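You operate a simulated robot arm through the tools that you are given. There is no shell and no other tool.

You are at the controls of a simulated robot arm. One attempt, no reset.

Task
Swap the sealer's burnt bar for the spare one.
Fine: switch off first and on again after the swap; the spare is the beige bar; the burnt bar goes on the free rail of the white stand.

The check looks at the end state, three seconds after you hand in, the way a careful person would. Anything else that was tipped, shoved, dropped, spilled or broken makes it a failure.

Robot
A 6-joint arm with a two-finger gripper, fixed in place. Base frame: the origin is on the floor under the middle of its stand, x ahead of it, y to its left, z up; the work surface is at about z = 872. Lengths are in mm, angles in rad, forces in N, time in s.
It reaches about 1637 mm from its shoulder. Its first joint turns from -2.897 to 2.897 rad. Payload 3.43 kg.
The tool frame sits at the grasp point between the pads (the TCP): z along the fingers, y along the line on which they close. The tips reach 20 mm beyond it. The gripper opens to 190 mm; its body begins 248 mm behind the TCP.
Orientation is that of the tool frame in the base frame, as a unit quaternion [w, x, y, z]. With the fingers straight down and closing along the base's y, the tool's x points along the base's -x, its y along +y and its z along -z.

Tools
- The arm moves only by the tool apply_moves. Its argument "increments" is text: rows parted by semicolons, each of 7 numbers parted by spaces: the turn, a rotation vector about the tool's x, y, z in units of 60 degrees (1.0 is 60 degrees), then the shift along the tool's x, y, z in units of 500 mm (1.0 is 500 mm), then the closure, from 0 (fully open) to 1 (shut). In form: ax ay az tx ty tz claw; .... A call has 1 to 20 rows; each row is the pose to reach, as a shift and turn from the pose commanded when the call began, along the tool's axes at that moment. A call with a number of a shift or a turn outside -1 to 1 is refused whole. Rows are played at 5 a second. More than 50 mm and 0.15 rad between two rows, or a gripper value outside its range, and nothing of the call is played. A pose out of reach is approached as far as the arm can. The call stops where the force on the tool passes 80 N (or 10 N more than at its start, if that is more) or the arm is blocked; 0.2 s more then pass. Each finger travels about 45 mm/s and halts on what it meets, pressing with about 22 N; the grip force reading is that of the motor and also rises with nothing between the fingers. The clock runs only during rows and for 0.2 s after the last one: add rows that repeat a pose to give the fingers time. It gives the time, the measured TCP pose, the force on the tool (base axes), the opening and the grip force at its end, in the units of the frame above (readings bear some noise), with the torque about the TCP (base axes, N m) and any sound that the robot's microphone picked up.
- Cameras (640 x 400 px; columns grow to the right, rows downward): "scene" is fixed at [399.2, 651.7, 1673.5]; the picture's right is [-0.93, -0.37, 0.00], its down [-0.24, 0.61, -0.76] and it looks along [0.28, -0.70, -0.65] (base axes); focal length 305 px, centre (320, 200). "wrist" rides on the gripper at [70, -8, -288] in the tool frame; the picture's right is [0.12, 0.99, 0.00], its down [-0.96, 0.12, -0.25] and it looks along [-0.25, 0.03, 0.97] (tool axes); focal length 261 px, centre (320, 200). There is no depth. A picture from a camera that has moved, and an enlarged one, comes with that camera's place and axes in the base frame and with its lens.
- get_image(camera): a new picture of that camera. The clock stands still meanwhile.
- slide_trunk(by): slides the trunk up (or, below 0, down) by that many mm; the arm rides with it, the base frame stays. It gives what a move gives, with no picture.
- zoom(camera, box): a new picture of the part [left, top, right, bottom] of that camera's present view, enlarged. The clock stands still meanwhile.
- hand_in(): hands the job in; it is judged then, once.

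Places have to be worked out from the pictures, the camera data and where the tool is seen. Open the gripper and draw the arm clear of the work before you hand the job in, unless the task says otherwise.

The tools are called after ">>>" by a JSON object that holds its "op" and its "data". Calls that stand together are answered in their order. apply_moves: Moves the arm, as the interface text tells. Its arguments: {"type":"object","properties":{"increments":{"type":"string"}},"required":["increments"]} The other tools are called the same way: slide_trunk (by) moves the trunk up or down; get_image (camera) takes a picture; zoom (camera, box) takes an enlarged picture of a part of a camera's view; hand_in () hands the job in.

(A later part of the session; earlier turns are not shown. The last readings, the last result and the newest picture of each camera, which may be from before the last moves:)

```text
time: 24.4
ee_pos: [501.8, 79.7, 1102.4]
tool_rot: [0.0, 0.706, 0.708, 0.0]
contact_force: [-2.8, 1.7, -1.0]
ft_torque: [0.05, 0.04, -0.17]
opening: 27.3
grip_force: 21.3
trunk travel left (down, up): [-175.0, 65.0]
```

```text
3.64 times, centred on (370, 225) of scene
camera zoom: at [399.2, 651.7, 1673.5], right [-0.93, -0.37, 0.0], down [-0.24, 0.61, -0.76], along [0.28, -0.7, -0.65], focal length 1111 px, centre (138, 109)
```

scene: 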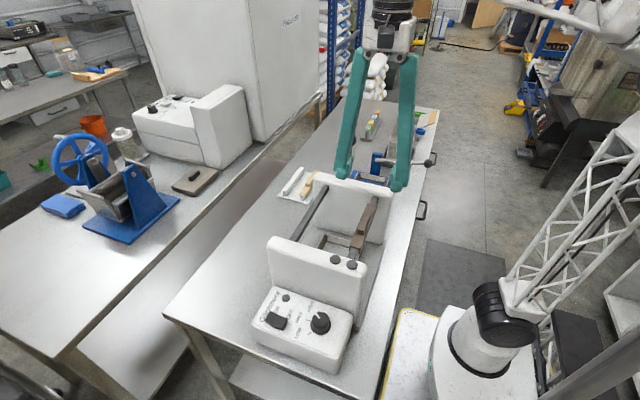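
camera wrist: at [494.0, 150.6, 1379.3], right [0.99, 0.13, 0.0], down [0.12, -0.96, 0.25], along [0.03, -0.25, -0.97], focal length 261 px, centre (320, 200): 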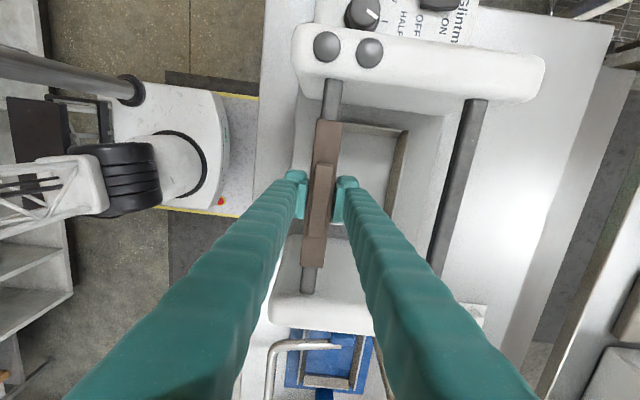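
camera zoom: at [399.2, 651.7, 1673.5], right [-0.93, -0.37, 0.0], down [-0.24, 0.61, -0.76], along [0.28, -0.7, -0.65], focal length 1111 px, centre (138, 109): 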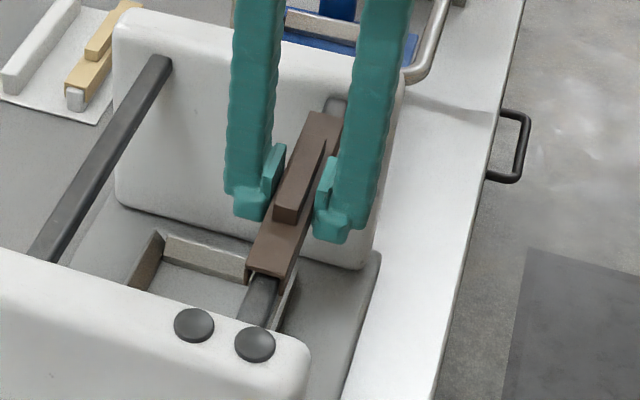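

The bar came free without resistance. I'll keep raising it clear of the rail and check how it sits in the grip.

>>> {"op": "apply_moves", "data": {"increments": "0 0 0 0 0 -0.02 1; 0 0 0 0 0 -0.05 1; 0 0 0 0 0 -0.1 1; 0 0 0 0 0 -0.16 1; 0 0 0 0 0 -0.22 1; 0 0 0 0 0 -0.28 1; 0 0 0 0 0 -0.32 1; 0 0 0 0 0 -0.32 1"}}

>>> {"op": "get_image", "data": {"camera": "wrist"}}

>>> {"op": "get_image", "data": {"camera": "scene"}}

```text
time: 26.2
ee_pos: [502.6, 79.5, 1262.4]
tool_rot: [0.0, 0.706, 0.709, 0.0]
contact_force: [0.3, 0.0, -1.0]
ft_torque: [0.0, 0.02, -0.02]
opening: 27.2
grip_force: 21.7
trunk travel left (down, up): [-175.0, 65.0]
```

```text
taken
camera wrist: at [493.7, 150.6, 1550.2], right [0.99, 0.13, 0.0], down [0.12, -0.96, 0.25], along [0.03, -0.25, -0.97], focal length 261 px, centre (320, 200)
```

wrist: 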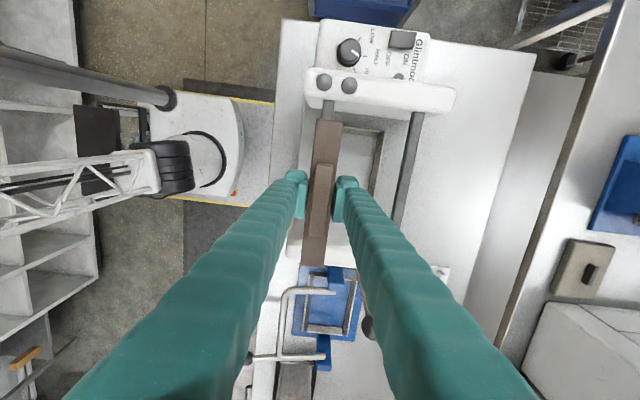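

```text
taken
```

scene: 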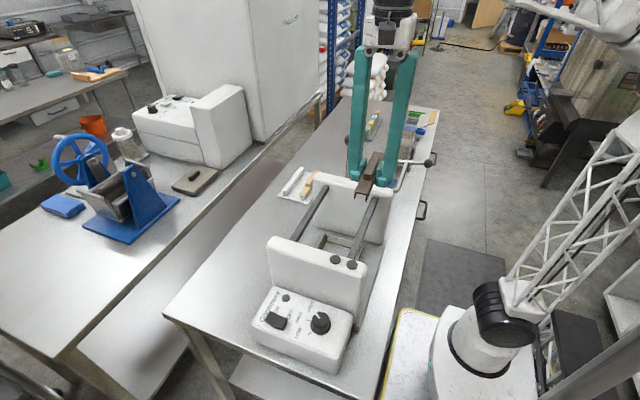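

>>> {"op": "zoom", "data": {"camera": "scene", "box": [300, 130, 420, 280]}}

>>> {"op": "zoom", "data": {"camera": "wrist", "box": [270, 90, 380, 280]}}

>>> {"op": "zoom", "data": {"camera": "scene", "box": [265, 155, 335, 215]}}

```text
2.67 times, centred on (360, 205) of scene
camera zoom: at [399.2, 651.7, 1673.5], right [-0.93, -0.37, 0.0], down [-0.24, 0.61, -0.76], along [0.28, -0.7, -0.65], focal length 814 px, centre (213, 187)
```

zoom: 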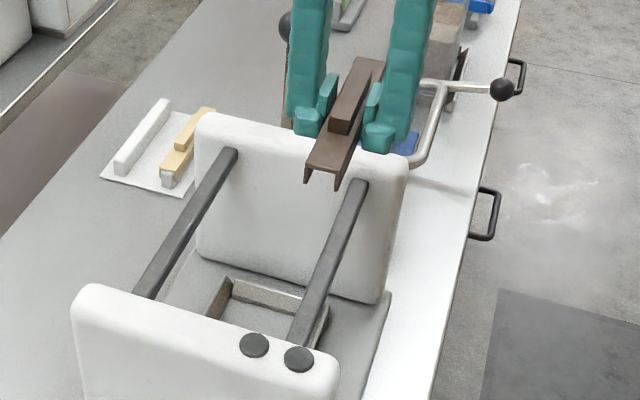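

```text
2.11 times, centred on (325, 185) of wrist
camera zoom: at [493.7, 150.6, 1550.2], right [0.99, 0.13, 0.0], down [0.12, -0.96, 0.25], along [0.03, -0.25, -0.97], focal length 549 px, centre (310, 232)
```

zoom: 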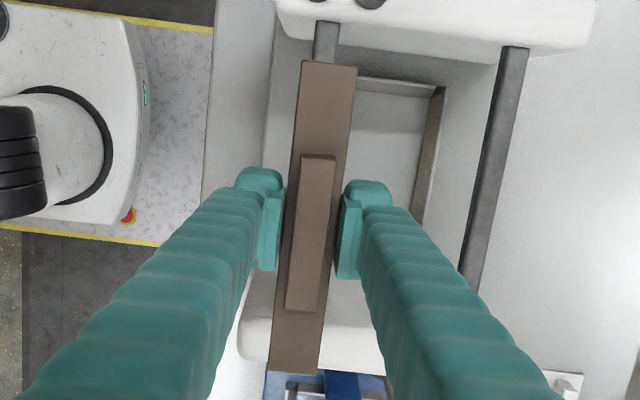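

```text
6.67 times, centred on (300, 185) of scene
camera zoom: at [399.2, 651.7, 1673.5], right [-0.93, -0.37, 0.0], down [-0.24, 0.61, -0.76], along [0.28, -0.7, -0.65], focal length 2036 px, centre (453, 300)
```

zoom: 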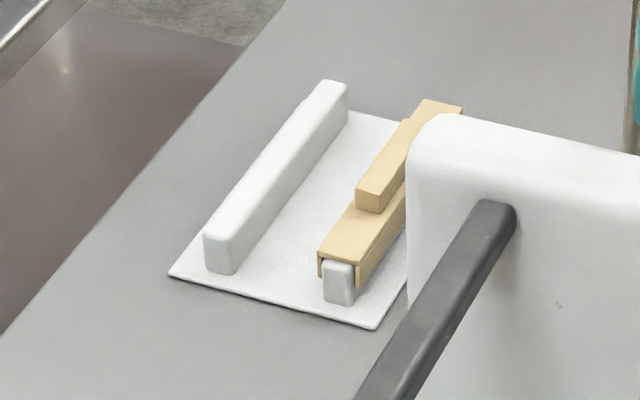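

The bar hangs straight and centred in the grip. I'll raise it to z≈1340, above the lever knob, and carry it over to the stand.

>>> {"op": "apply_moves", "data": {"increments": "0 0 0 0 0 -0.08 1; 0 0 0 0 0 -0.156 1; 0 0 0 -0.06 0.066 -0.156 1; 0 0 0 -0.12 0.13 -0.156 1; 0 0 0 -0.18 0.195 -0.156 1; 0 0 0 -0.24 0.26 -0.156 1; 0 0 0 -0.3 0.325 -0.156 1; 0 0 0 -0.36 0.39 -0.156 1; 0 0 0 -0.42 0.455 -0.156 1; 0 0 0 -0.48 0.52 -0.156 1; 0 0 0 -0.54 0.585 -0.156 1; 0 0 0 -0.6 0.65 -0.156 1; 0 0 0 -0.65 0.70 -0.156 1; 0 0 0 -0.689 0.736 -0.156 1; 0 0 0 -0.689 0.736 -0.156 1"}}

>>> {"op": "get_image", "data": {"camera": "wrist"}}

>>> {"op": "get_image", "data": {"camera": "scene"}}

```text
time: 29.4
ee_pos: [828.4, -243.0, 1267.3]
tool_rot: [0.01, 0.705, 0.709, 0.006]
contact_force: [-0.5, 0.2, 0.2]
ft_torque: [-0.1, -0.16, -0.02]
opening: 26.9
grip_force: 22.2
out of reach, approached as far as the arm can: row 8, 9, 10, 11, 12, 13, 14, 15
trunk travel left (down, up): [-175.0, 65.0]
```

```text
taken
camera wrist: at [813.3, -170.6, 1554.5], right [0.99, 0.13, 0.02], down [0.12, -0.96, 0.26], along [0.05, -0.25, -0.97], focal length 261 px, centre (320, 200)
```

wrist: 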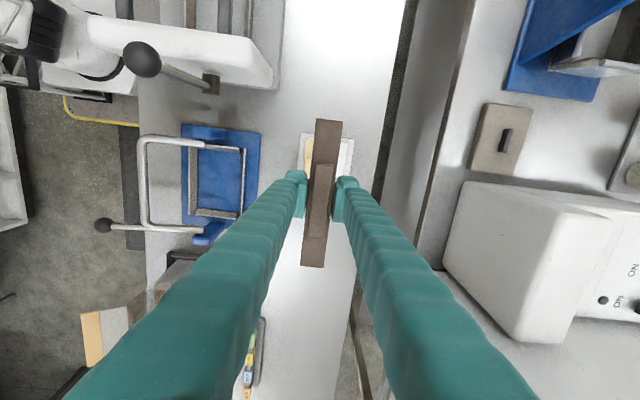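

```text
taken
```

scene: 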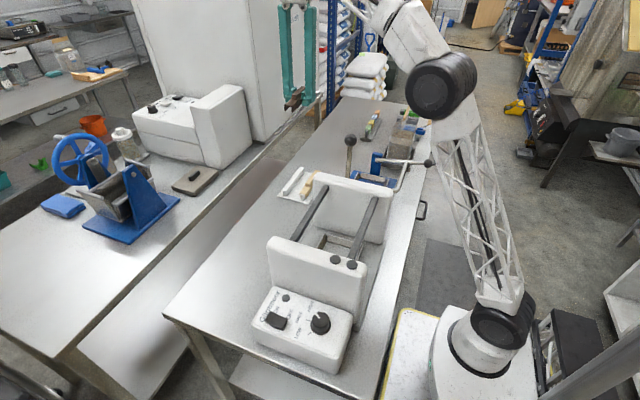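

The pose was out of reach at that height, so the arm stopped at (828,-243,1267) with the bar still held. I'll come down so the arm can recover, then read the pose.

>>> {"op": "apply_moves", "data": {"increments": "0 0 0 0 0 0.05 1; 0 0 0 0 0 0.1 1; 0 0 0 0 0 0.15 1; 0 0 0 0 0 0.2 1; 0 0 0 0 0 0.2 1"}}

```text
time: 30.6
ee_pos: [824.5, -245.4, 1170.7]
tool_rot: [0.001, 0.705, 0.709, 0.0]
contact_force: [-0.6, -0.1, -0.3]
ft_torque: [-0.03, 0.0, 0.01]
opening: 27.1
grip_force: 21.7
trunk travel left (down, up): [-175.0, 65.0]
```

>>> {"op": "get_image", "data": {"camera": "wrist"}}

>>> {"op": "zoom", "data": {"camera": "wrist", "box": [270, 90, 390, 230]}}

>>> {"op": "get_image", "data": {"camera": "scene"}}

```text
taken
camera wrist: at [816.6, -175.1, 1457.4], right [0.99, 0.13, 0.0], down [0.12, -0.96, 0.25], along [0.03, -0.25, -0.97], focal length 261 px, centre (320, 200)
```

wrist: 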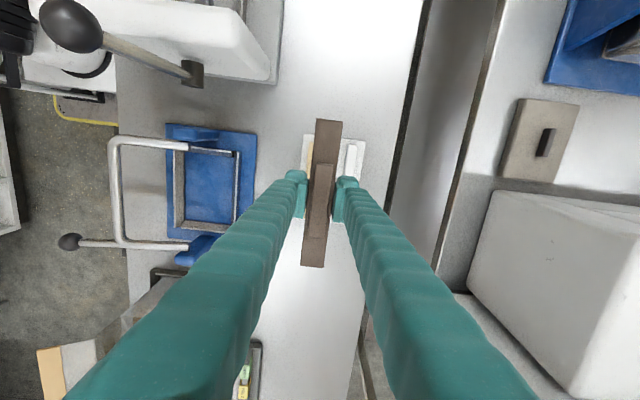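

```text
2.86 times, centred on (330, 160) of wrist
camera zoom: at [816.6, -175.1, 1457.4], right [0.99, 0.13, 0.0], down [0.12, -0.96, 0.25], along [0.03, -0.25, -0.97], focal length 745 px, centre (291, 314)
```

zoom: 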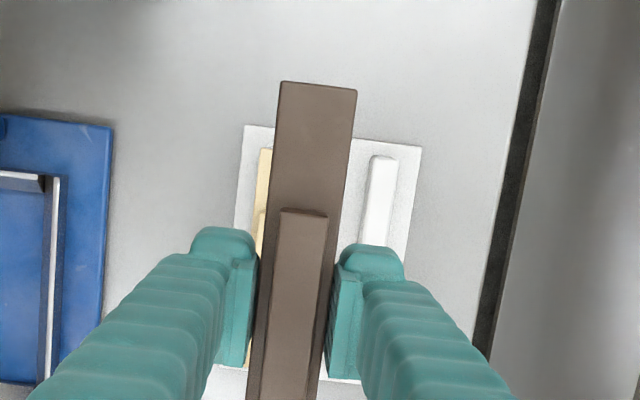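

```text
taken
```

scene: 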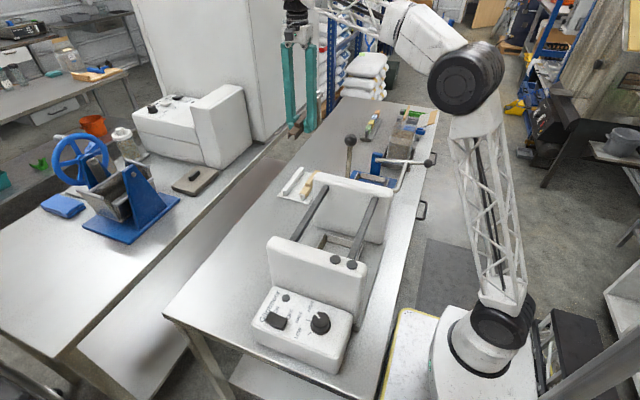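

The stand's plate lies at about x 784–918 with the free rail near x≈887. I'll move so the held bar is off to the -y side and lower, giving an unobstructed close view of the free rail's +y half.

>>> {"op": "apply_moves", "data": {"increments": "0 0 0 -0.052 0.025 0.044 1; 0 0 0 -0.104 0.05 0.088 1; 0 0 0 -0.156 0.076 0.132 1; 0 0 0 -0.208 0.1 0.176 1; 0 0 0 -0.259 0.127 0.22 1; 0 0 0 -0.259 0.127 0.22 1"}}

>>> {"op": "get_image", "data": {"camera": "wrist"}}

>>> {"op": "get_image", "data": {"camera": "scene"}}

```text
time: 32.0
ee_pos: [892.4, -372.3, 1057.7]
tool_rot: [0.0, 0.705, 0.709, 0.0]
contact_force: [-0.2, -0.8, -0.6]
ft_torque: [0.05, 0.02, 0.0]
opening: 27.0
grip_force: 21.9
trunk travel left (down, up): [-175.0, 65.0]
```

```text
taken
camera wrist: at [884.1, -301.5, 1345.6], right [0.99, 0.13, 0.0], down [0.12, -0.96, 0.25], along [0.03, -0.25, -0.97], focal length 261 px, centre (320, 200)
```

wrist: 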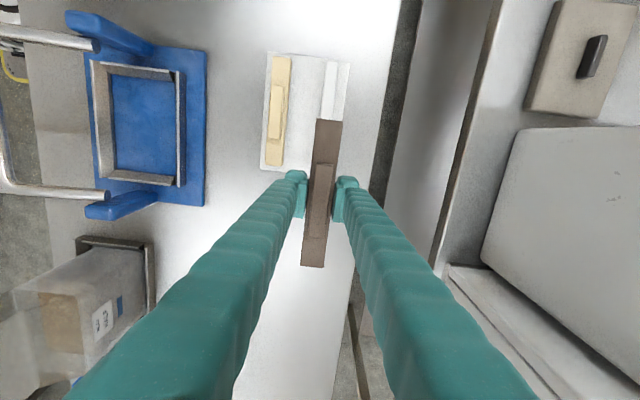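

```text
taken
```

scene: 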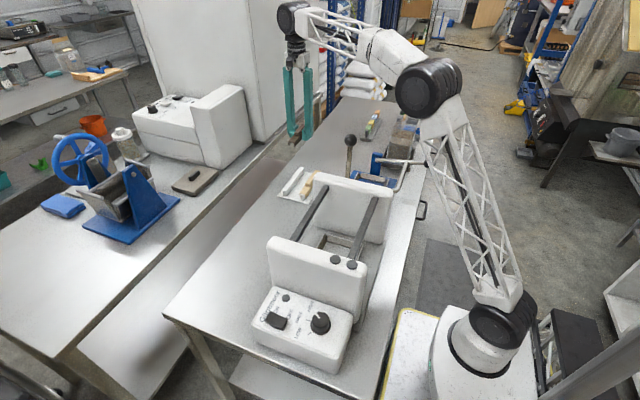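

>>> {"op": "zoom", "data": {"camera": "wrist", "box": [250, 40, 370, 130]}}

>>> {"op": "zoom", "data": {"camera": "wrist", "box": [250, 110, 370, 200]}}

```text
4.44 times, centred on (310, 85) of wrist
camera zoom: at [884.1, -301.5, 1345.6], right [0.99, 0.13, 0.0], down [0.12, -0.96, 0.25], along [0.03, -0.25, -0.97], focal length 1158 px, centre (364, 711)
```

zoom: 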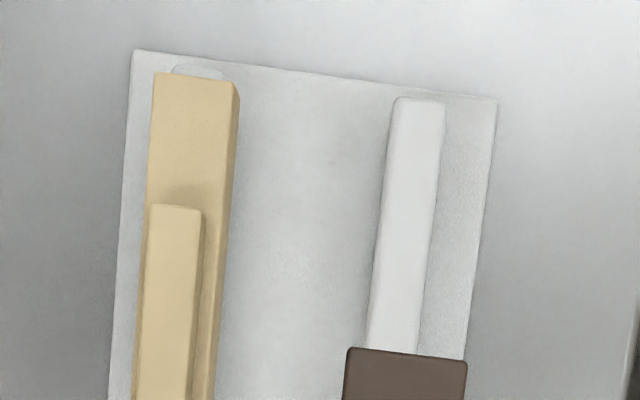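

```text
4.44 times, centred on (310, 155) of wrist
camera zoom: at [884.1, -301.5, 1345.6], right [0.99, 0.13, 0.0], down [0.12, -0.96, 0.25], along [0.03, -0.25, -0.97], focal length 1158 px, centre (364, 400)
```

zoom: 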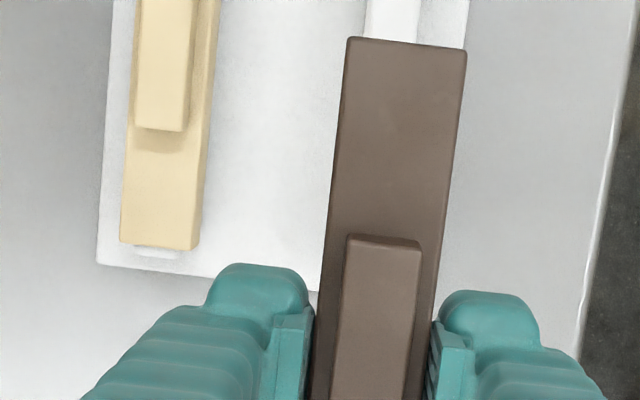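

Clear view: the free rail is centred at x≈890.2 (882–898.5), the stand's yaw is about 0–0.4° (my tool is at 0.3°), and the beige bar spans y -200 to -363. I'll move to TCP (890,-282.5) and descend to z≈945, short of contact.

>>> {"op": "apply_moves", "data": {"increments": "0 0 0 0.06 -0.001 0 1; 0 0 0 0.12 -0.002 0 1; 0 0 0 0.1796 -0.0038 0 1; 0 0 0 0.1796 -0.0038 0.06 1; 0 0 0 0.1796 -0.0038 0.12 1; 0 0 0 0.1796 -0.0038 0.17 1; 0 0 0 0.1796 -0.0038 0.2 1; 0 0 0 0.1796 -0.0038 0.2254 1; 0 0 0 0.1796 -0.0038 0.2254 1"}}

>>> {"op": "get_image", "data": {"camera": "wrist"}}

>>> {"op": "zoom", "data": {"camera": "wrist", "box": [240, 90, 400, 220]}}

>>> {"op": "zoom", "data": {"camera": "scene", "box": [260, 150, 340, 220]}}

```text
time: 34.0
ee_pos: [887.5, -283.8, 946.3]
tool_rot: [0.0, 0.705, 0.709, 0.0]
contact_force: [-0.7, -0.1, 0.0]
ft_torque: [-0.01, -0.01, 0.0]
opening: 27.2
grip_force: 21.9
trunk travel left (down, up): [-175.0, 65.0]
```

```text
taken
camera wrist: at [879.1, -212.6, 1232.8], right [0.99, 0.13, 0.0], down [0.12, -0.96, 0.25], along [0.03, -0.25, -0.97], focal length 261 px, centre (320, 200)
```

wrist: 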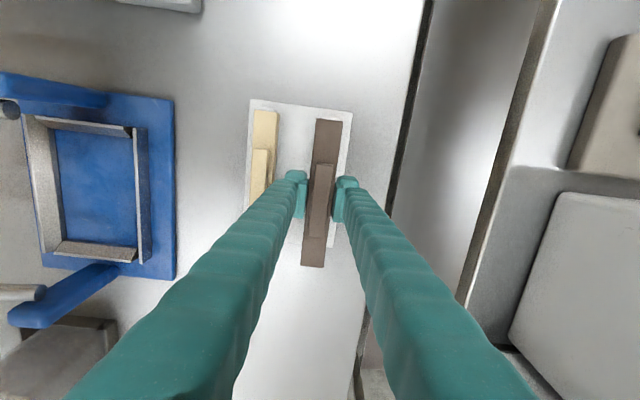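

```text
3.08 times, centred on (320, 155) of wrist
camera zoom: at [879.1, -212.6, 1232.8], right [0.99, 0.13, 0.0], down [0.12, -0.96, 0.25], along [0.03, -0.25, -0.97], focal length 802 px, centre (320, 338)
```

zoom: 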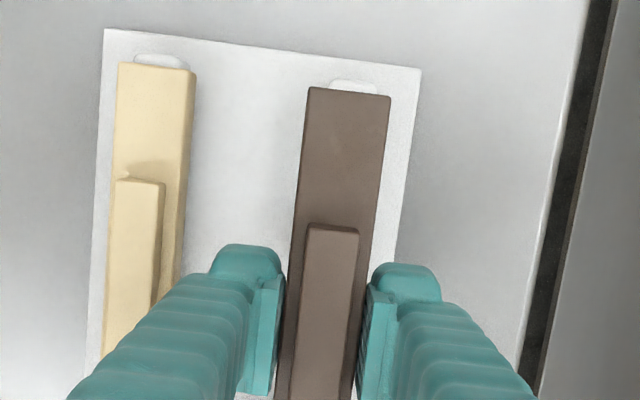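

```text
5.71 times, centred on (300, 185) of scene
camera zoom: at [399.2, 651.7, 1673.5], right [-0.93, -0.37, 0.0], down [-0.24, 0.61, -0.76], along [0.28, -0.7, -0.65], focal length 1745 px, centre (434, 286)
```

zoom: 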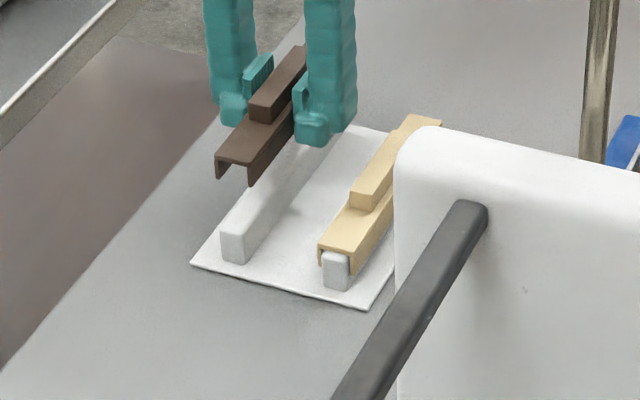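

The TCP is at x=887.5 and the rail is at 890.1, so I need +2.7 mm in x and about +1.3 mm in y. I'll correct here and check before lowering.

>>> {"op": "apply_moves", "data": {"increments": "0 0 0 0.0026 0.0054 0 1; 0 0 0 0.0026 0.0054 0.01 1; 0 0 0 0.0026 0.0054 0.02 1; 0 0 0 0.0026 0.0054 0.02 1"}}

>>> {"op": "zoom", "data": {"camera": "wrist", "box": [290, 100, 370, 160]}}

>>> {"op": "zoom", "data": {"camera": "scene", "box": [270, 155, 320, 205]}}

```text
time: 35.0
ee_pos: [888.8, -283.1, 936.3]
tool_rot: [0.0, 0.705, 0.709, 0.0]
contact_force: [0.5, -0.1, -0.4]
ft_torque: [0.0, 0.0, 0.0]
opening: 27.1
grip_force: 22.3
trunk travel left (down, up): [-175.0, 65.0]
```

```text
6.67 times, centred on (330, 130) of wrist
camera zoom: at [881.1, -211.8, 1222.9], right [0.99, 0.13, 0.0], down [0.12, -0.96, 0.25], along [0.03, -0.25, -0.97], focal length 1738 px, centre (253, 667)
```

zoom: 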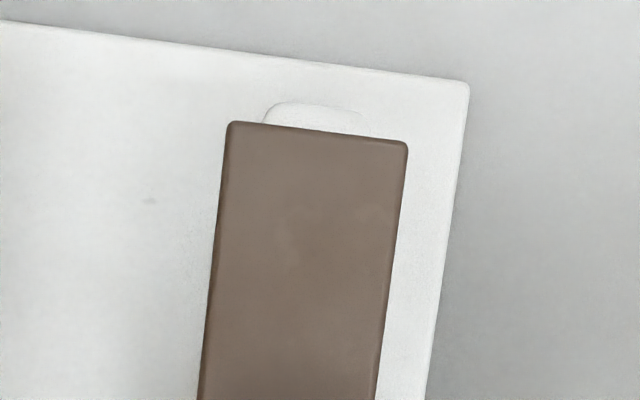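

```text
8.00 times, centred on (295, 180) of scene
camera zoom: at [399.2, 651.7, 1673.5], right [-0.93, -0.37, 0.0], down [-0.24, 0.61, -0.76], along [0.28, -0.7, -0.65], focal length 2443 px, centre (520, 360)
```

zoom: 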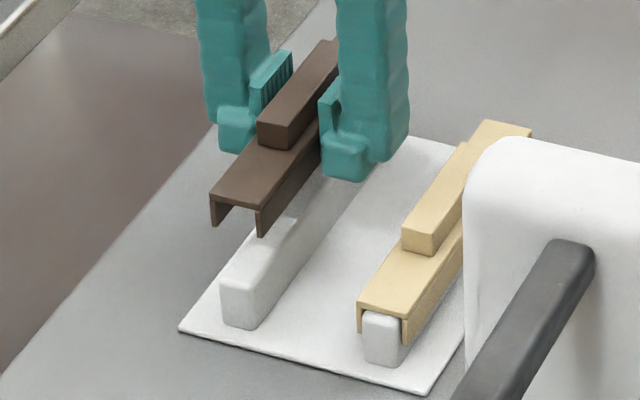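

Bar and rail now line up at x≈889.5, both in the wrist view and in the scene view. I'll lower to just above the expected seat and watch the force.

>>> {"op": "apply_moves", "data": {"increments": "0 0 0 0 0 0.01 1; 0 0 0 0 0 0.02 1; 0 0 0 0 0 0.03 1; 0 0 0 0 0 0.04 1; 0 0 0 0 0 0.046 1; 0 0 0 0 0 0.046 1"}}

>>> {"op": "zoom", "data": {"camera": "wrist", "box": [290, 100, 370, 160]}}

>>> {"op": "zoom", "data": {"camera": "scene", "box": [270, 155, 320, 205]}}

```text
time: 36.4
ee_pos: [891.1, -283.9, 913.2]
tool_rot: [0.0, 0.706, 0.709, 0.0]
contact_force: [0.1, -0.8, -0.3]
ft_torque: [0.01, -0.02, 0.02]
opening: 26.9
grip_force: 21.5
trunk travel left (down, up): [-175.0, 65.0]
```

```text
6.67 times, centred on (330, 130) of wrist
camera zoom: at [883.2, -212.7, 1200.7], right [0.99, 0.13, 0.0], down [0.12, -0.96, 0.25], along [0.03, -0.25, -0.97], focal length 1738 px, centre (253, 667)
```

zoom: 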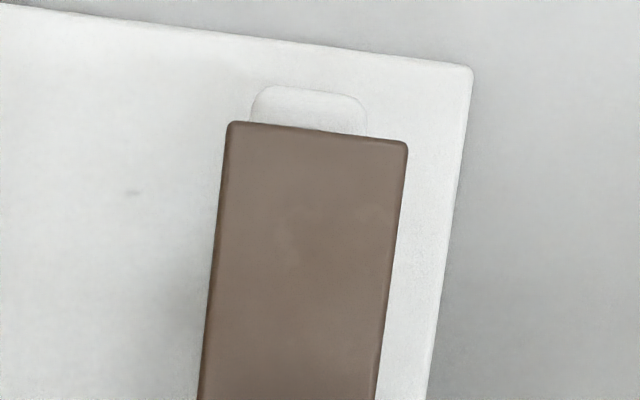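

```text
8.00 times, centred on (295, 180) of scene
camera zoom: at [399.2, 651.7, 1673.5], right [-0.93, -0.37, 0.0], down [-0.24, 0.61, -0.76], along [0.28, -0.7, -0.65], focal length 2443 px, centre (520, 360)
```

zoom: 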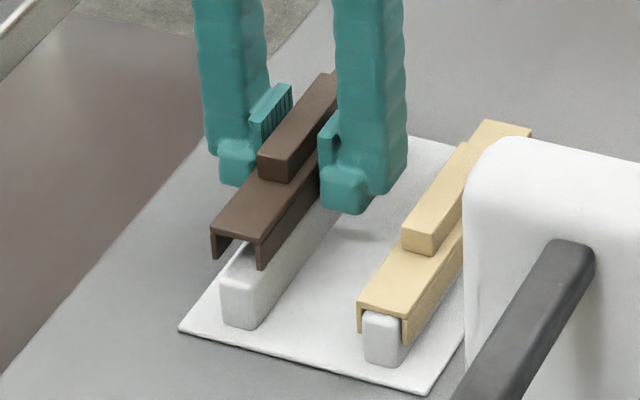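

The TCP drifted to x≈891.1 while lowering, and in this view the bar is about 1.5 mm to the +x side of the rail. I'll correct -1.5 mm and look again before seating.

>>> {"op": "apply_moves", "data": {"increments": "0 0 0 0 -0.003 0 1; 0 0 0 0 -0.003 0 1; 0 0 0 0 -0.003 0 1"}}

>>> {"op": "zoom", "data": {"camera": "wrist", "box": [290, 100, 370, 160]}}

>>> {"op": "zoom", "data": {"camera": "scene", "box": [275, 165, 315, 205]}}

```text
time: 37.2
ee_pos: [889.1, -284.5, 913.5]
tool_rot: [0.001, 0.705, 0.709, 0.0]
contact_force: [-0.1, -0.5, -1.1]
ft_torque: [-0.02, -0.02, 0.01]
opening: 27.2
grip_force: 21.9
trunk travel left (down, up): [-175.0, 65.0]
```

```text
6.67 times, centred on (330, 130) of wrist
camera zoom: at [881.0, -213.1, 1200.7], right [0.99, 0.13, 0.0], down [0.12, -0.96, 0.25], along [0.03, -0.25, -0.97], focal length 1738 px, centre (253, 667)
```

zoom: 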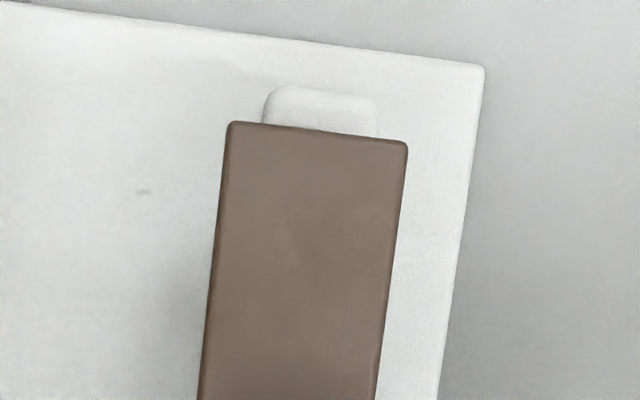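

```text
10.00 times, centred on (295, 185) of scene
camera zoom: at [399.2, 651.7, 1673.5], right [-0.93, -0.37, 0.0], down [-0.24, 0.61, -0.76], along [0.28, -0.7, -0.65], focal length 3054 px, centre (570, 350)
```

zoom: 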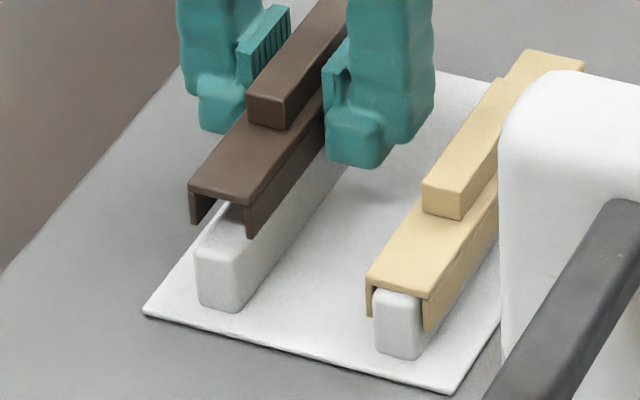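

Bar and rail centres now agree to within about 0.5 mm in both views. I'll lower in 2 mm steps and watch the force.

>>> {"op": "apply_moves", "data": {"increments": "0 0 0 0 0 0.004 1; 0 0 0 0 0 0.008 1; 0 0 0 0 0 0.012 1; 0 0 0 0 0 0.012 1"}}

>>> {"op": "zoom", "data": {"camera": "scene", "box": [275, 165, 315, 205]}}

>>> {"op": "zoom", "data": {"camera": "wrist", "box": [290, 100, 370, 160]}}

```text
time: 38.2
ee_pos: [889.3, -282.8, 907.9]
tool_rot: [0.001, 0.705, 0.71, 0.0]
contact_force: [2.3, -0.9, 10.0]
ft_torque: [-0.05, -0.17, -0.05]
opening: 27.3
grip_force: 22.5
trunk travel left (down, up): [-175.0, 65.0]
```

```text
10.00 times, centred on (295, 185) of scene
camera zoom: at [399.2, 651.7, 1673.5], right [-0.93, -0.37, 0.0], down [-0.24, 0.61, -0.76], along [0.28, -0.7, -0.65], focal length 3054 px, centre (570, 350)
```

zoom: 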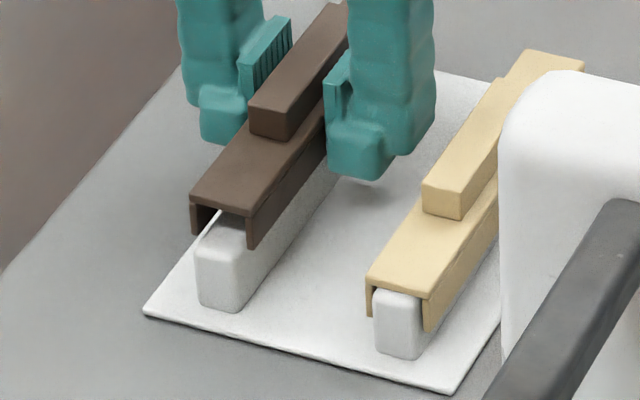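

```text
6.67 times, centred on (330, 130) of wrist
camera zoom: at [880.0, -212.3, 1195.4], right [0.99, 0.13, 0.0], down [0.12, -0.96, 0.25], along [0.03, -0.25, -0.97], focal length 1738 px, centre (253, 667)
```

zoom: 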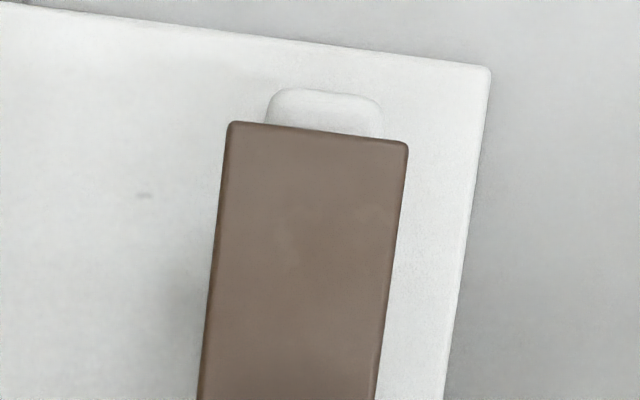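

Contact at 10 N with Fx=+2.3: the bar is about 0.8 mm too far toward -x and its +x wall is touching the rail's edge. I'll lift 2.5 mm, shift +1 mm in x and try again.

>>> {"op": "apply_moves", "data": {"increments": "0 0 0 0 0 -0.005 1; 0 0 0 0 0.002 -0.005 1; 0 0 0 0 0.002 -0.005 1; 0 0 0 0 0.002 -0.005 1"}}

>>> {"op": "zoom", "data": {"camera": "scene", "box": [275, 165, 315, 205]}}

>>> {"op": "zoom", "data": {"camera": "wrist", "box": [290, 100, 370, 160]}}

```text
time: 39.2
ee_pos: [890.9, -282.8, 909.0]
tool_rot: [0.0, 0.705, 0.71, 0.0]
contact_force: [-0.9, -0.1, -0.9]
ft_torque: [0.0, -0.02, -0.03]
opening: 27.1
grip_force: 22.2
trunk travel left (down, up): [-175.0, 65.0]
```

```text
10.00 times, centred on (295, 185) of scene
camera zoom: at [399.2, 651.7, 1673.5], right [-0.93, -0.37, 0.0], down [-0.24, 0.61, -0.76], along [0.28, -0.7, -0.65], focal length 3054 px, centre (570, 350)
```

zoom: 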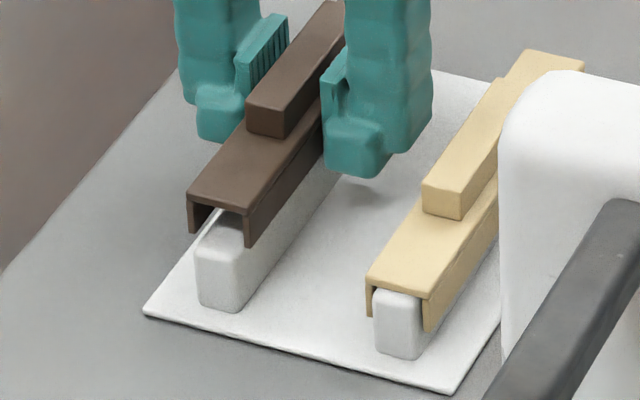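

```text
6.67 times, centred on (330, 130) of wrist
camera zoom: at [881.4, -211.6, 1196.9], right [0.99, 0.13, 0.0], down [0.12, -0.96, 0.25], along [0.03, -0.25, -0.97], focal length 1738 px, centre (253, 667)
```

zoom: 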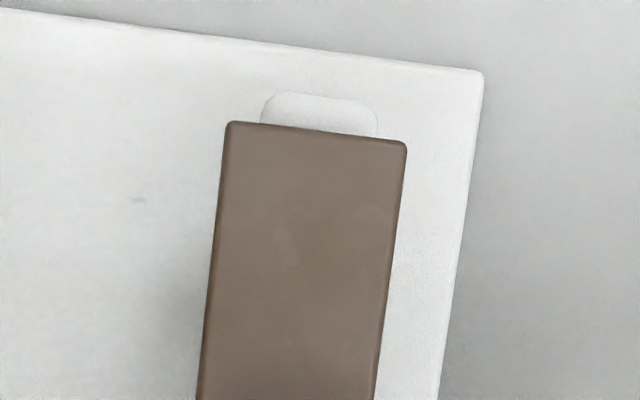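

Aligned to within about 0.3 mm now. Lowering again in small steps.

>>> {"op": "apply_moves", "data": {"increments": "0 0 0 0 0 0.003 1; 0 0 0 0 0 0.006 1; 0 0 0 0 0 0.009 1; 0 0 0 0 0 0.012 1; 0 0 0 0 0 0.012 1"}}

>>> {"op": "zoom", "data": {"camera": "scene", "box": [275, 165, 315, 205]}}

>>> {"op": "zoom", "data": {"camera": "wrist", "box": [290, 100, 370, 160]}}

```text
time: 40.4
ee_pos: [890.2, -282.9, 904.0]
tool_rot: [-0.001, 0.705, 0.709, 0.001]
contact_force: [-2.2, 0.6, 0.5]
ft_torque: [-0.03, 0.05, -0.2]
opening: 27.0
grip_force: 22.0
trunk travel left (down, up): [-175.0, 65.0]
```

```text
10.00 times, centred on (295, 185) of scene
camera zoom: at [399.2, 651.7, 1673.5], right [-0.93, -0.37, 0.0], down [-0.24, 0.61, -0.76], along [0.28, -0.7, -0.65], focal length 3054 px, centre (570, 350)
```

zoom: 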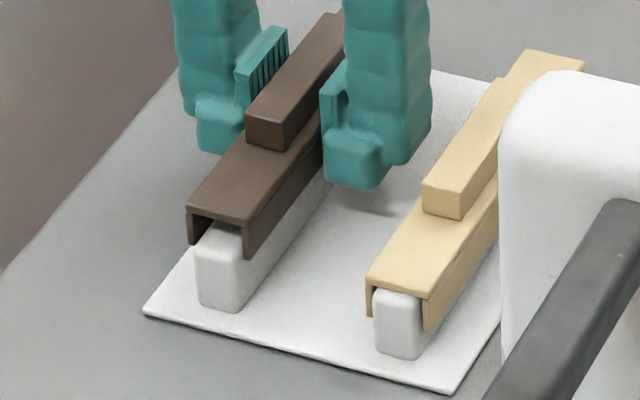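

```text
6.67 times, centred on (330, 130) of wrist
camera zoom: at [882.1, -211.9, 1190.3], right [0.99, 0.12, 0.0], down [0.12, -0.96, 0.25], along [0.03, -0.25, -0.97], focal length 1738 px, centre (253, 667)
```

zoom: 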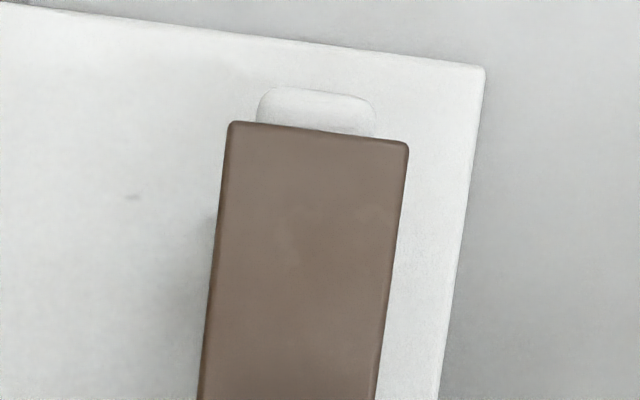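

The walls are now engaging the rail (z=904) with almost no vertical load; compared with the beige bar it has about 12 mm left to drop. The fingertips will be close to the stand's plate, so I go on in small steps.

>>> {"op": "apply_moves", "data": {"increments": "0 0 0 0 0 0.003 1; 0 0 0 0 0 0.006 1; 0 0 0 0 0 0.009 1; 0 0 0 0 0 0.012 1; 0 0 0 0 0 0.012 1"}}

>>> {"op": "zoom", "data": {"camera": "scene", "box": [275, 165, 315, 205]}}

>>> {"op": "zoom", "data": {"camera": "wrist", "box": [250, 100, 390, 210]}}

```text
time: 41.6
ee_pos: [889.0, -283.4, 897.7]
tool_rot: [0.0, 0.704, 0.71, -0.001]
contact_force: [1.9, 0.2, -0.1]
ft_torque: [0.04, 0.01, -0.16]
opening: 27.0
grip_force: 21.6
trunk travel left (down, up): [-175.0, 65.0]
```

```text
10.00 times, centred on (295, 185) of scene
camera zoom: at [399.2, 651.7, 1673.5], right [-0.93, -0.37, 0.0], down [-0.24, 0.61, -0.76], along [0.28, -0.7, -0.65], focal length 3054 px, centre (570, 350)
```

zoom: 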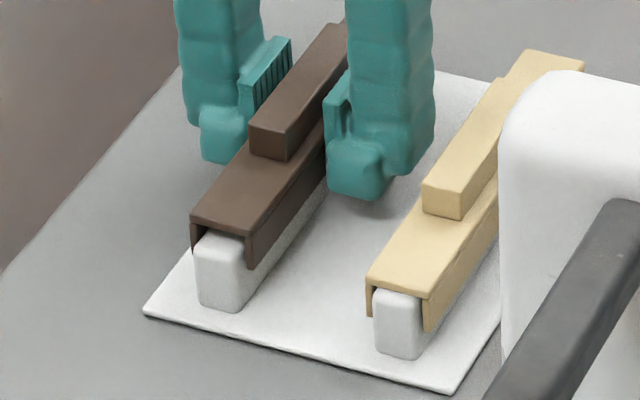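

```text
3.64 times, centred on (320, 155) of wrist
camera zoom: at [880.9, -212.1, 1185.2], right [0.99, 0.13, 0.0], down [0.12, -0.96, 0.25], along [0.03, -0.25, -0.97], focal length 948 px, centre (320, 364)
```

zoom: 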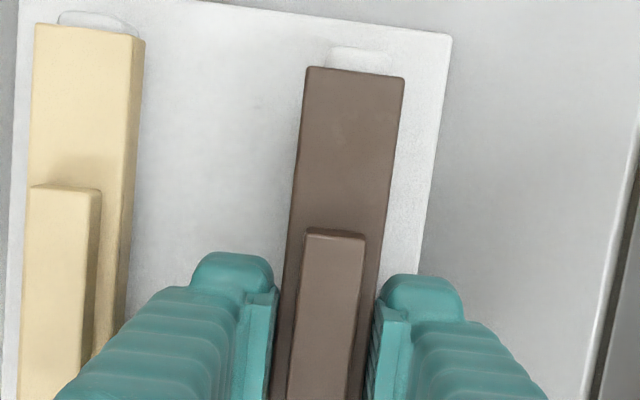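

Still no vertical load at z=897.7 and the bar is seating straight. I continue in 1 mm steps toward about 892.

>>> {"op": "apply_moves", "data": {"increments": "0 0 0 0 0 0.002 1; 0 0 0 0 0 0.004 1; 0 0 0 0 0 0.006 1; 0 0 0 0 0 0.008 1; 0 0 0 0 0 0.008 1"}}

>>> {"op": "zoom", "data": {"camera": "scene", "box": [275, 165, 315, 205]}}

```text
time: 42.8
ee_pos: [888.9, -282.8, 893.9]
tool_rot: [0.001, 0.706, 0.708, 0.0]
contact_force: [-0.3, -0.4, -0.4]
ft_torque: [-0.03, -0.03, 0.0]
opening: 27.2
grip_force: 21.9
trunk travel left (down, up): [-175.0, 65.0]
```

```text
10.00 times, centred on (295, 185) of scene
camera zoom: at [399.2, 651.7, 1673.5], right [-0.93, -0.37, 0.0], down [-0.24, 0.61, -0.76], along [0.28, -0.7, -0.65], focal length 3054 px, centre (570, 350)
```

zoom: 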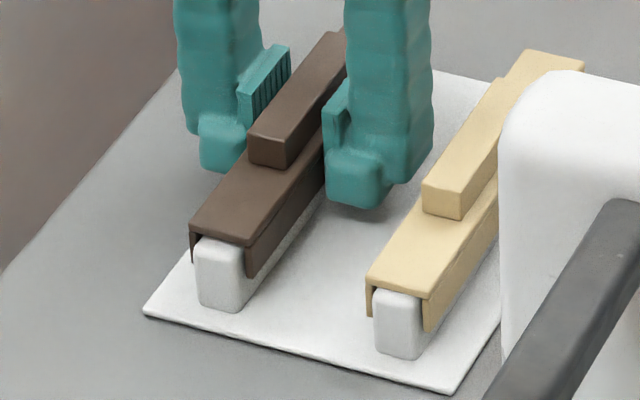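

It is nearly level with the beige bar's seat. A couple more 1 mm steps should show the seating force.

>>> {"op": "apply_moves", "data": {"increments": "0 0 0 0 0 0.002 1; 0 0 0 0 0 0.004 1; 0 0 0 0 0 0.004 1"}}

>>> {"op": "zoom", "data": {"camera": "scene", "box": [275, 165, 315, 205]}}

```text
time: 43.6
ee_pos: [890.2, -283.7, 891.7]
tool_rot: [0.0, 0.705, 0.709, 0.0]
contact_force: [0.0, 0.1, 3.2]
ft_torque: [-0.07, 0.06, -0.03]
opening: 27.1
grip_force: 22.1
trunk travel left (down, up): [-175.0, 65.0]
```

```text
10.00 times, centred on (295, 185) of scene
camera zoom: at [399.2, 651.7, 1673.5], right [-0.93, -0.37, 0.0], down [-0.24, 0.61, -0.76], along [0.28, -0.7, -0.65], focal length 3054 px, centre (570, 350)
```

zoom: 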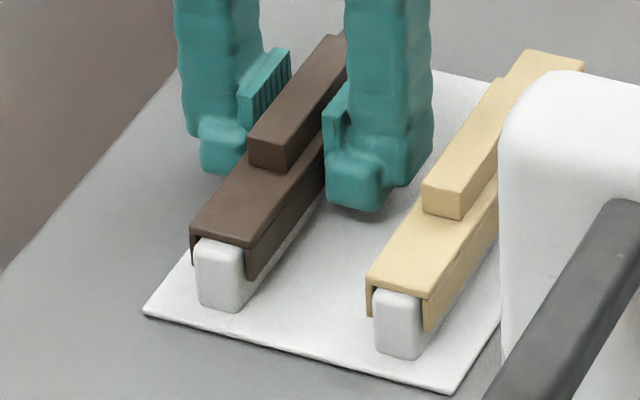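

A vertical load of 3 N shows the bar is seated. I'll open the fingers modestly to about 44 mm, so as to stay clear of the beige bar.

>>> {"op": "apply_moves", "data": {"increments": "0 0 0 0 0 0 0.8; 0 0 0 0 0 0 0.768; 0 0 0 0 0 0 0.768; 0 0 0 0 0 0 0.768"}}

>>> {"op": "zoom", "data": {"camera": "scene", "box": [275, 165, 315, 205]}}

>>> {"op": "zoom", "data": {"camera": "wrist", "box": [250, 100, 390, 210]}}

```text
time: 44.6
ee_pos: [890.7, -283.9, 891.3]
tool_rot: [0.0, 0.706, 0.709, -0.001]
contact_force: [-0.3, -0.8, 0.6]
ft_torque: [0.0, 0.03, 0.01]
opening: 44.1
grip_force: 0.0
trunk travel left (down, up): [-175.0, 65.0]
```

```text
10.00 times, centred on (295, 185) of scene
camera zoom: at [399.2, 651.7, 1673.5], right [-0.93, -0.37, 0.0], down [-0.24, 0.61, -0.76], along [0.28, -0.7, -0.65], focal length 3054 px, centre (570, 350)
```

zoom: 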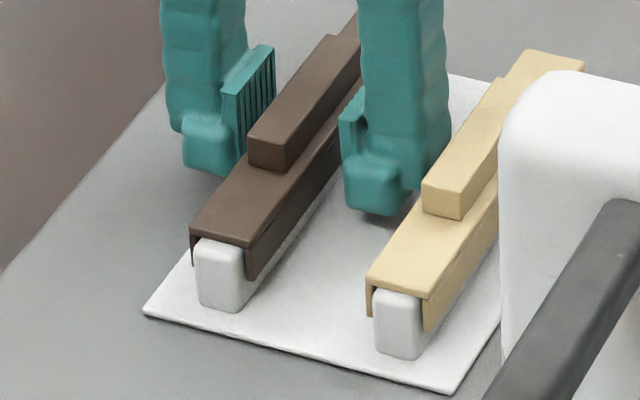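

```text
3.64 times, centred on (320, 155) of wrist
camera zoom: at [881.8, -212.4, 1178.4], right [0.99, 0.13, 0.0], down [0.12, -0.96, 0.25], along [0.03, -0.25, -0.97], focal length 948 px, centre (320, 364)
```

zoom: 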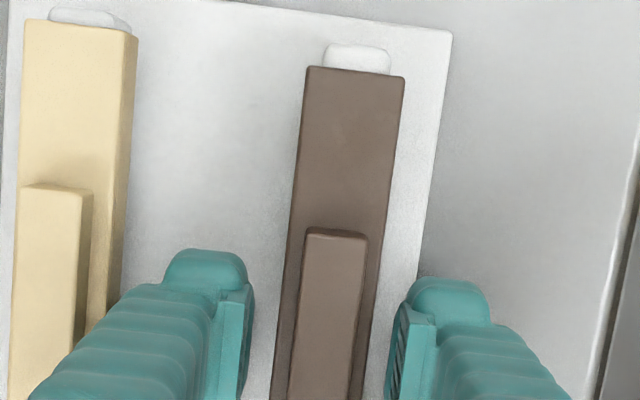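

The brown bar stays seated and did not move on release. I'll lift straight up.

>>> {"op": "apply_moves", "data": {"increments": "0 0 0 0 0 -0.02 0.768; 0 0 0 0 0 -0.04 0.768; 0 0 0 0 0 -0.07 0.768; 0 0 0 0 0 -0.1 0.768; 0 0 0 0 0 -0.15 0.768; 0 0 0 0 0 -0.2 0.768; 0 0 0 0 0 -0.22 0.768; 0 0 0 0 0 -0.22 0.768"}}

>>> {"op": "get_image", "data": {"camera": "wrist"}}

>>> {"op": "zoom", "data": {"camera": "scene", "box": [265, 150, 325, 210]}}

```text
time: 46.4
ee_pos: [889.2, -281.6, 1001.3]
tool_rot: [0.0, 0.706, 0.708, 0.0]
contact_force: [-0.1, -0.2, -0.5]
ft_torque: [0.0, -0.01, 0.03]
opening: 43.9
grip_force: 0.0
trunk travel left (down, up): [-175.0, 65.0]
```

```text
taken
camera wrist: at [881.6, -211.4, 1289.4], right [0.99, 0.13, 0.0], down [0.12, -0.96, 0.25], along [0.03, -0.25, -0.97], focal length 261 px, centre (320, 200)
```

wrist: 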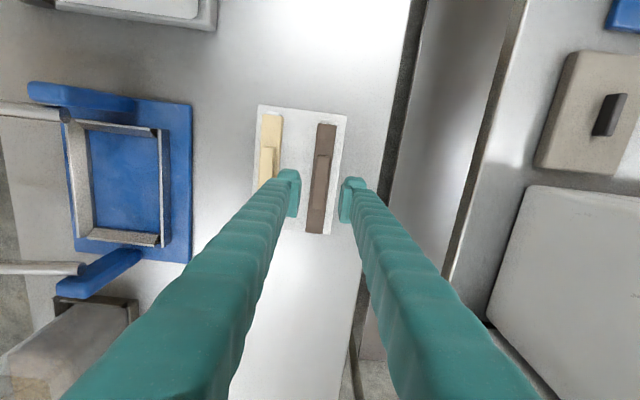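

```text
6.67 times, centred on (295, 180) of scene
camera zoom: at [399.2, 651.7, 1673.5], right [-0.93, -0.37, 0.0], down [-0.24, 0.61, -0.76], along [0.28, -0.7, -0.65], focal length 2036 px, centre (487, 333)
```

zoom: 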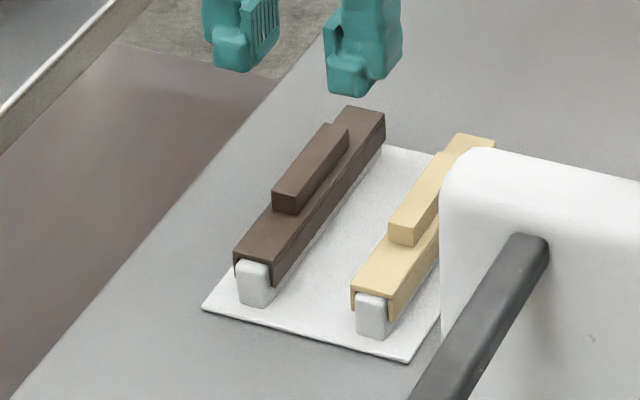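

The burnt bar rests on the free rail beside the beige one, undisturbed. Now I shift over the beige bar (x≈812.5) and take a closer look.

>>> {"op": "apply_moves", "data": {"increments": "0 0 0 0 -0.05 0 0.768; 0 0 0 0 -0.1 0 0.768; 0 0 0 0 -0.1534 0 0.768; 0 0 0 0 -0.1534 0.05 0.768; 0 0 0 0 -0.1534 0.08 0.768; 0 0 0 0 -0.1534 0.08 0.768"}}

>>> {"op": "get_image", "data": {"camera": "wrist"}}

>>> {"op": "zoom", "data": {"camera": "wrist", "box": [260, 90, 400, 260]}}

```text
time: 47.8
ee_pos: [812.3, -282.6, 961.5]
tool_rot: [-0.001, 0.705, 0.709, 0.0]
contact_force: [0.4, -0.3, 0.0]
ft_torque: [0.01, 0.0, 0.03]
opening: 44.1
grip_force: 0.2
trunk travel left (down, up): [-175.0, 65.0]
```

```text
taken
camera wrist: at [803.4, -212.1, 1248.2], right [0.99, 0.13, 0.0], down [0.12, -0.96, 0.25], along [0.03, -0.25, -0.97], focal length 261 px, centre (320, 200)
```

wrist: 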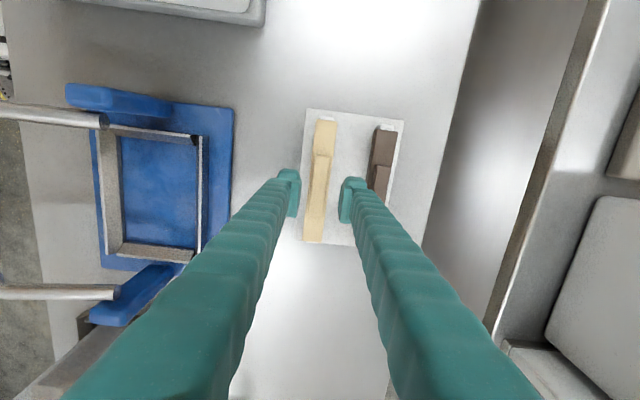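

```text
2.35 times, centred on (330, 175) of wrist
camera zoom: at [803.4, -212.1, 1248.2], right [0.99, 0.13, 0.0], down [0.12, -0.96, 0.25], along [0.03, -0.25, -0.97], focal length 613 px, centre (296, 259)
```

zoom: 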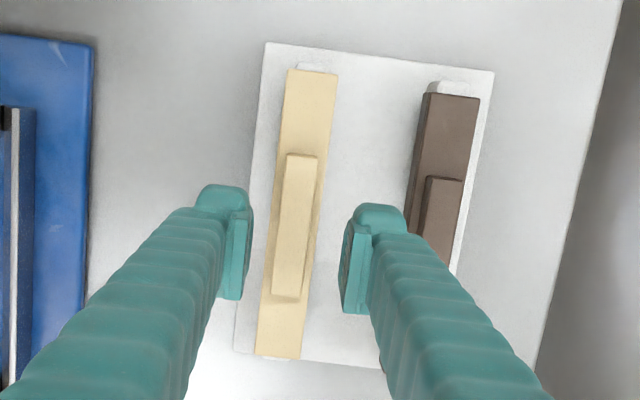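

>>> {"op": "zoom", "data": {"camera": "wrist", "box": [290, 110, 370, 170]}}

>>> {"op": "zoom", "data": {"camera": "wrist", "box": [280, 190, 360, 250]}}

```text
6.67 times, centred on (330, 140) of wrist
camera zoom: at [803.4, -212.1, 1248.2], right [0.99, 0.13, 0.0], down [0.12, -0.96, 0.25], along [0.03, -0.25, -0.97], focal length 1738 px, centre (253, 600)
```

zoom: 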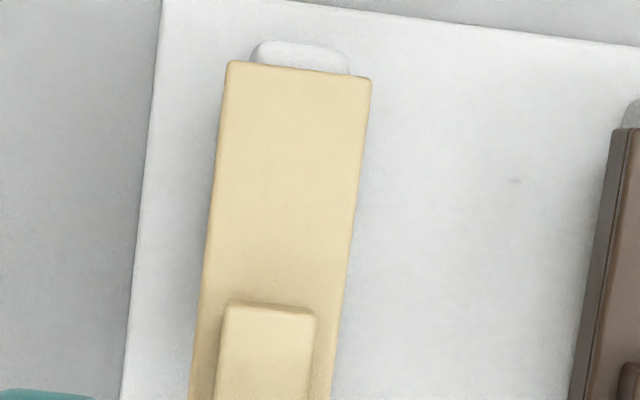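

```text
6.67 times, centred on (320, 220) of wrist
camera zoom: at [803.4, -212.1, 1248.2], right [0.99, 0.13, 0.0], down [0.12, -0.96, 0.25], along [0.03, -0.25, -0.97], focal length 1738 px, centre (320, 67)
```

zoom: 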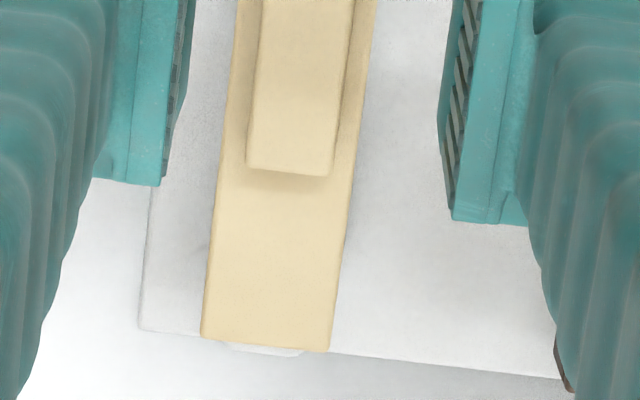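

The beige bar is centred about 1 mm to the -x side of the TCP and its y is good. I'll correct that and lower the fingers around it to z≈895.

>>> {"op": "apply_moves", "data": {"increments": "0 0 0 0.0016 -0.002 0.03 0.768; 0 0 0 0.0016 -0.002 0.06 0.768; 0 0 0 0.0016 -0.002 0.09 0.768; 0 0 0 0.0016 -0.002 0.115 0.768; 0 0 0 0.0016 -0.002 0.133 0.768; 0 0 0 0.0016 -0.002 0.133 0.768"}}

>>> {"op": "zoom", "data": {"camera": "wrist", "box": [260, 90, 400, 260]}}

>>> {"op": "zoom", "data": {"camera": "scene", "box": [265, 150, 325, 210]}}

```text
time: 49.2
ee_pos: [811.9, -281.7, 895.7]
tool_rot: [0.0, 0.705, 0.709, 0.0]
contact_force: [0.3, -0.3, 0.2]
ft_torque: [-0.02, 0.01, 0.03]
opening: 43.9
grip_force: 0.1
trunk travel left (down, up): [-175.0, 65.0]
```

```text
2.35 times, centred on (330, 175) of wrist
camera zoom: at [803.5, -211.0, 1182.3], right [0.99, 0.13, 0.0], down [0.12, -0.96, 0.25], along [0.03, -0.25, -0.97], focal length 613 px, centre (296, 259)
```

zoom: 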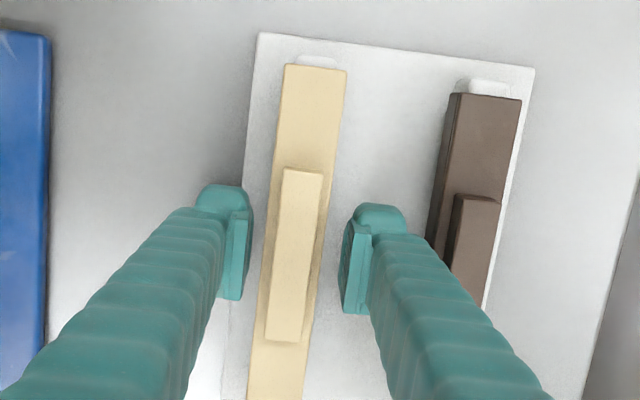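

```text
6.67 times, centred on (295, 180) of scene
camera zoom: at [399.2, 651.7, 1673.5], right [-0.93, -0.37, 0.0], down [-0.24, 0.61, -0.76], along [0.28, -0.7, -0.65], focal length 2036 px, centre (487, 333)
```

zoom: 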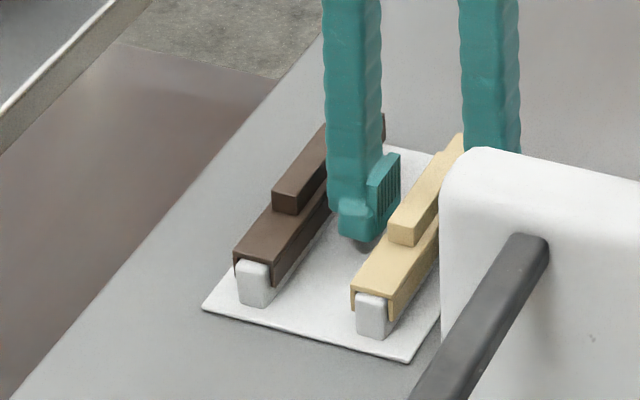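

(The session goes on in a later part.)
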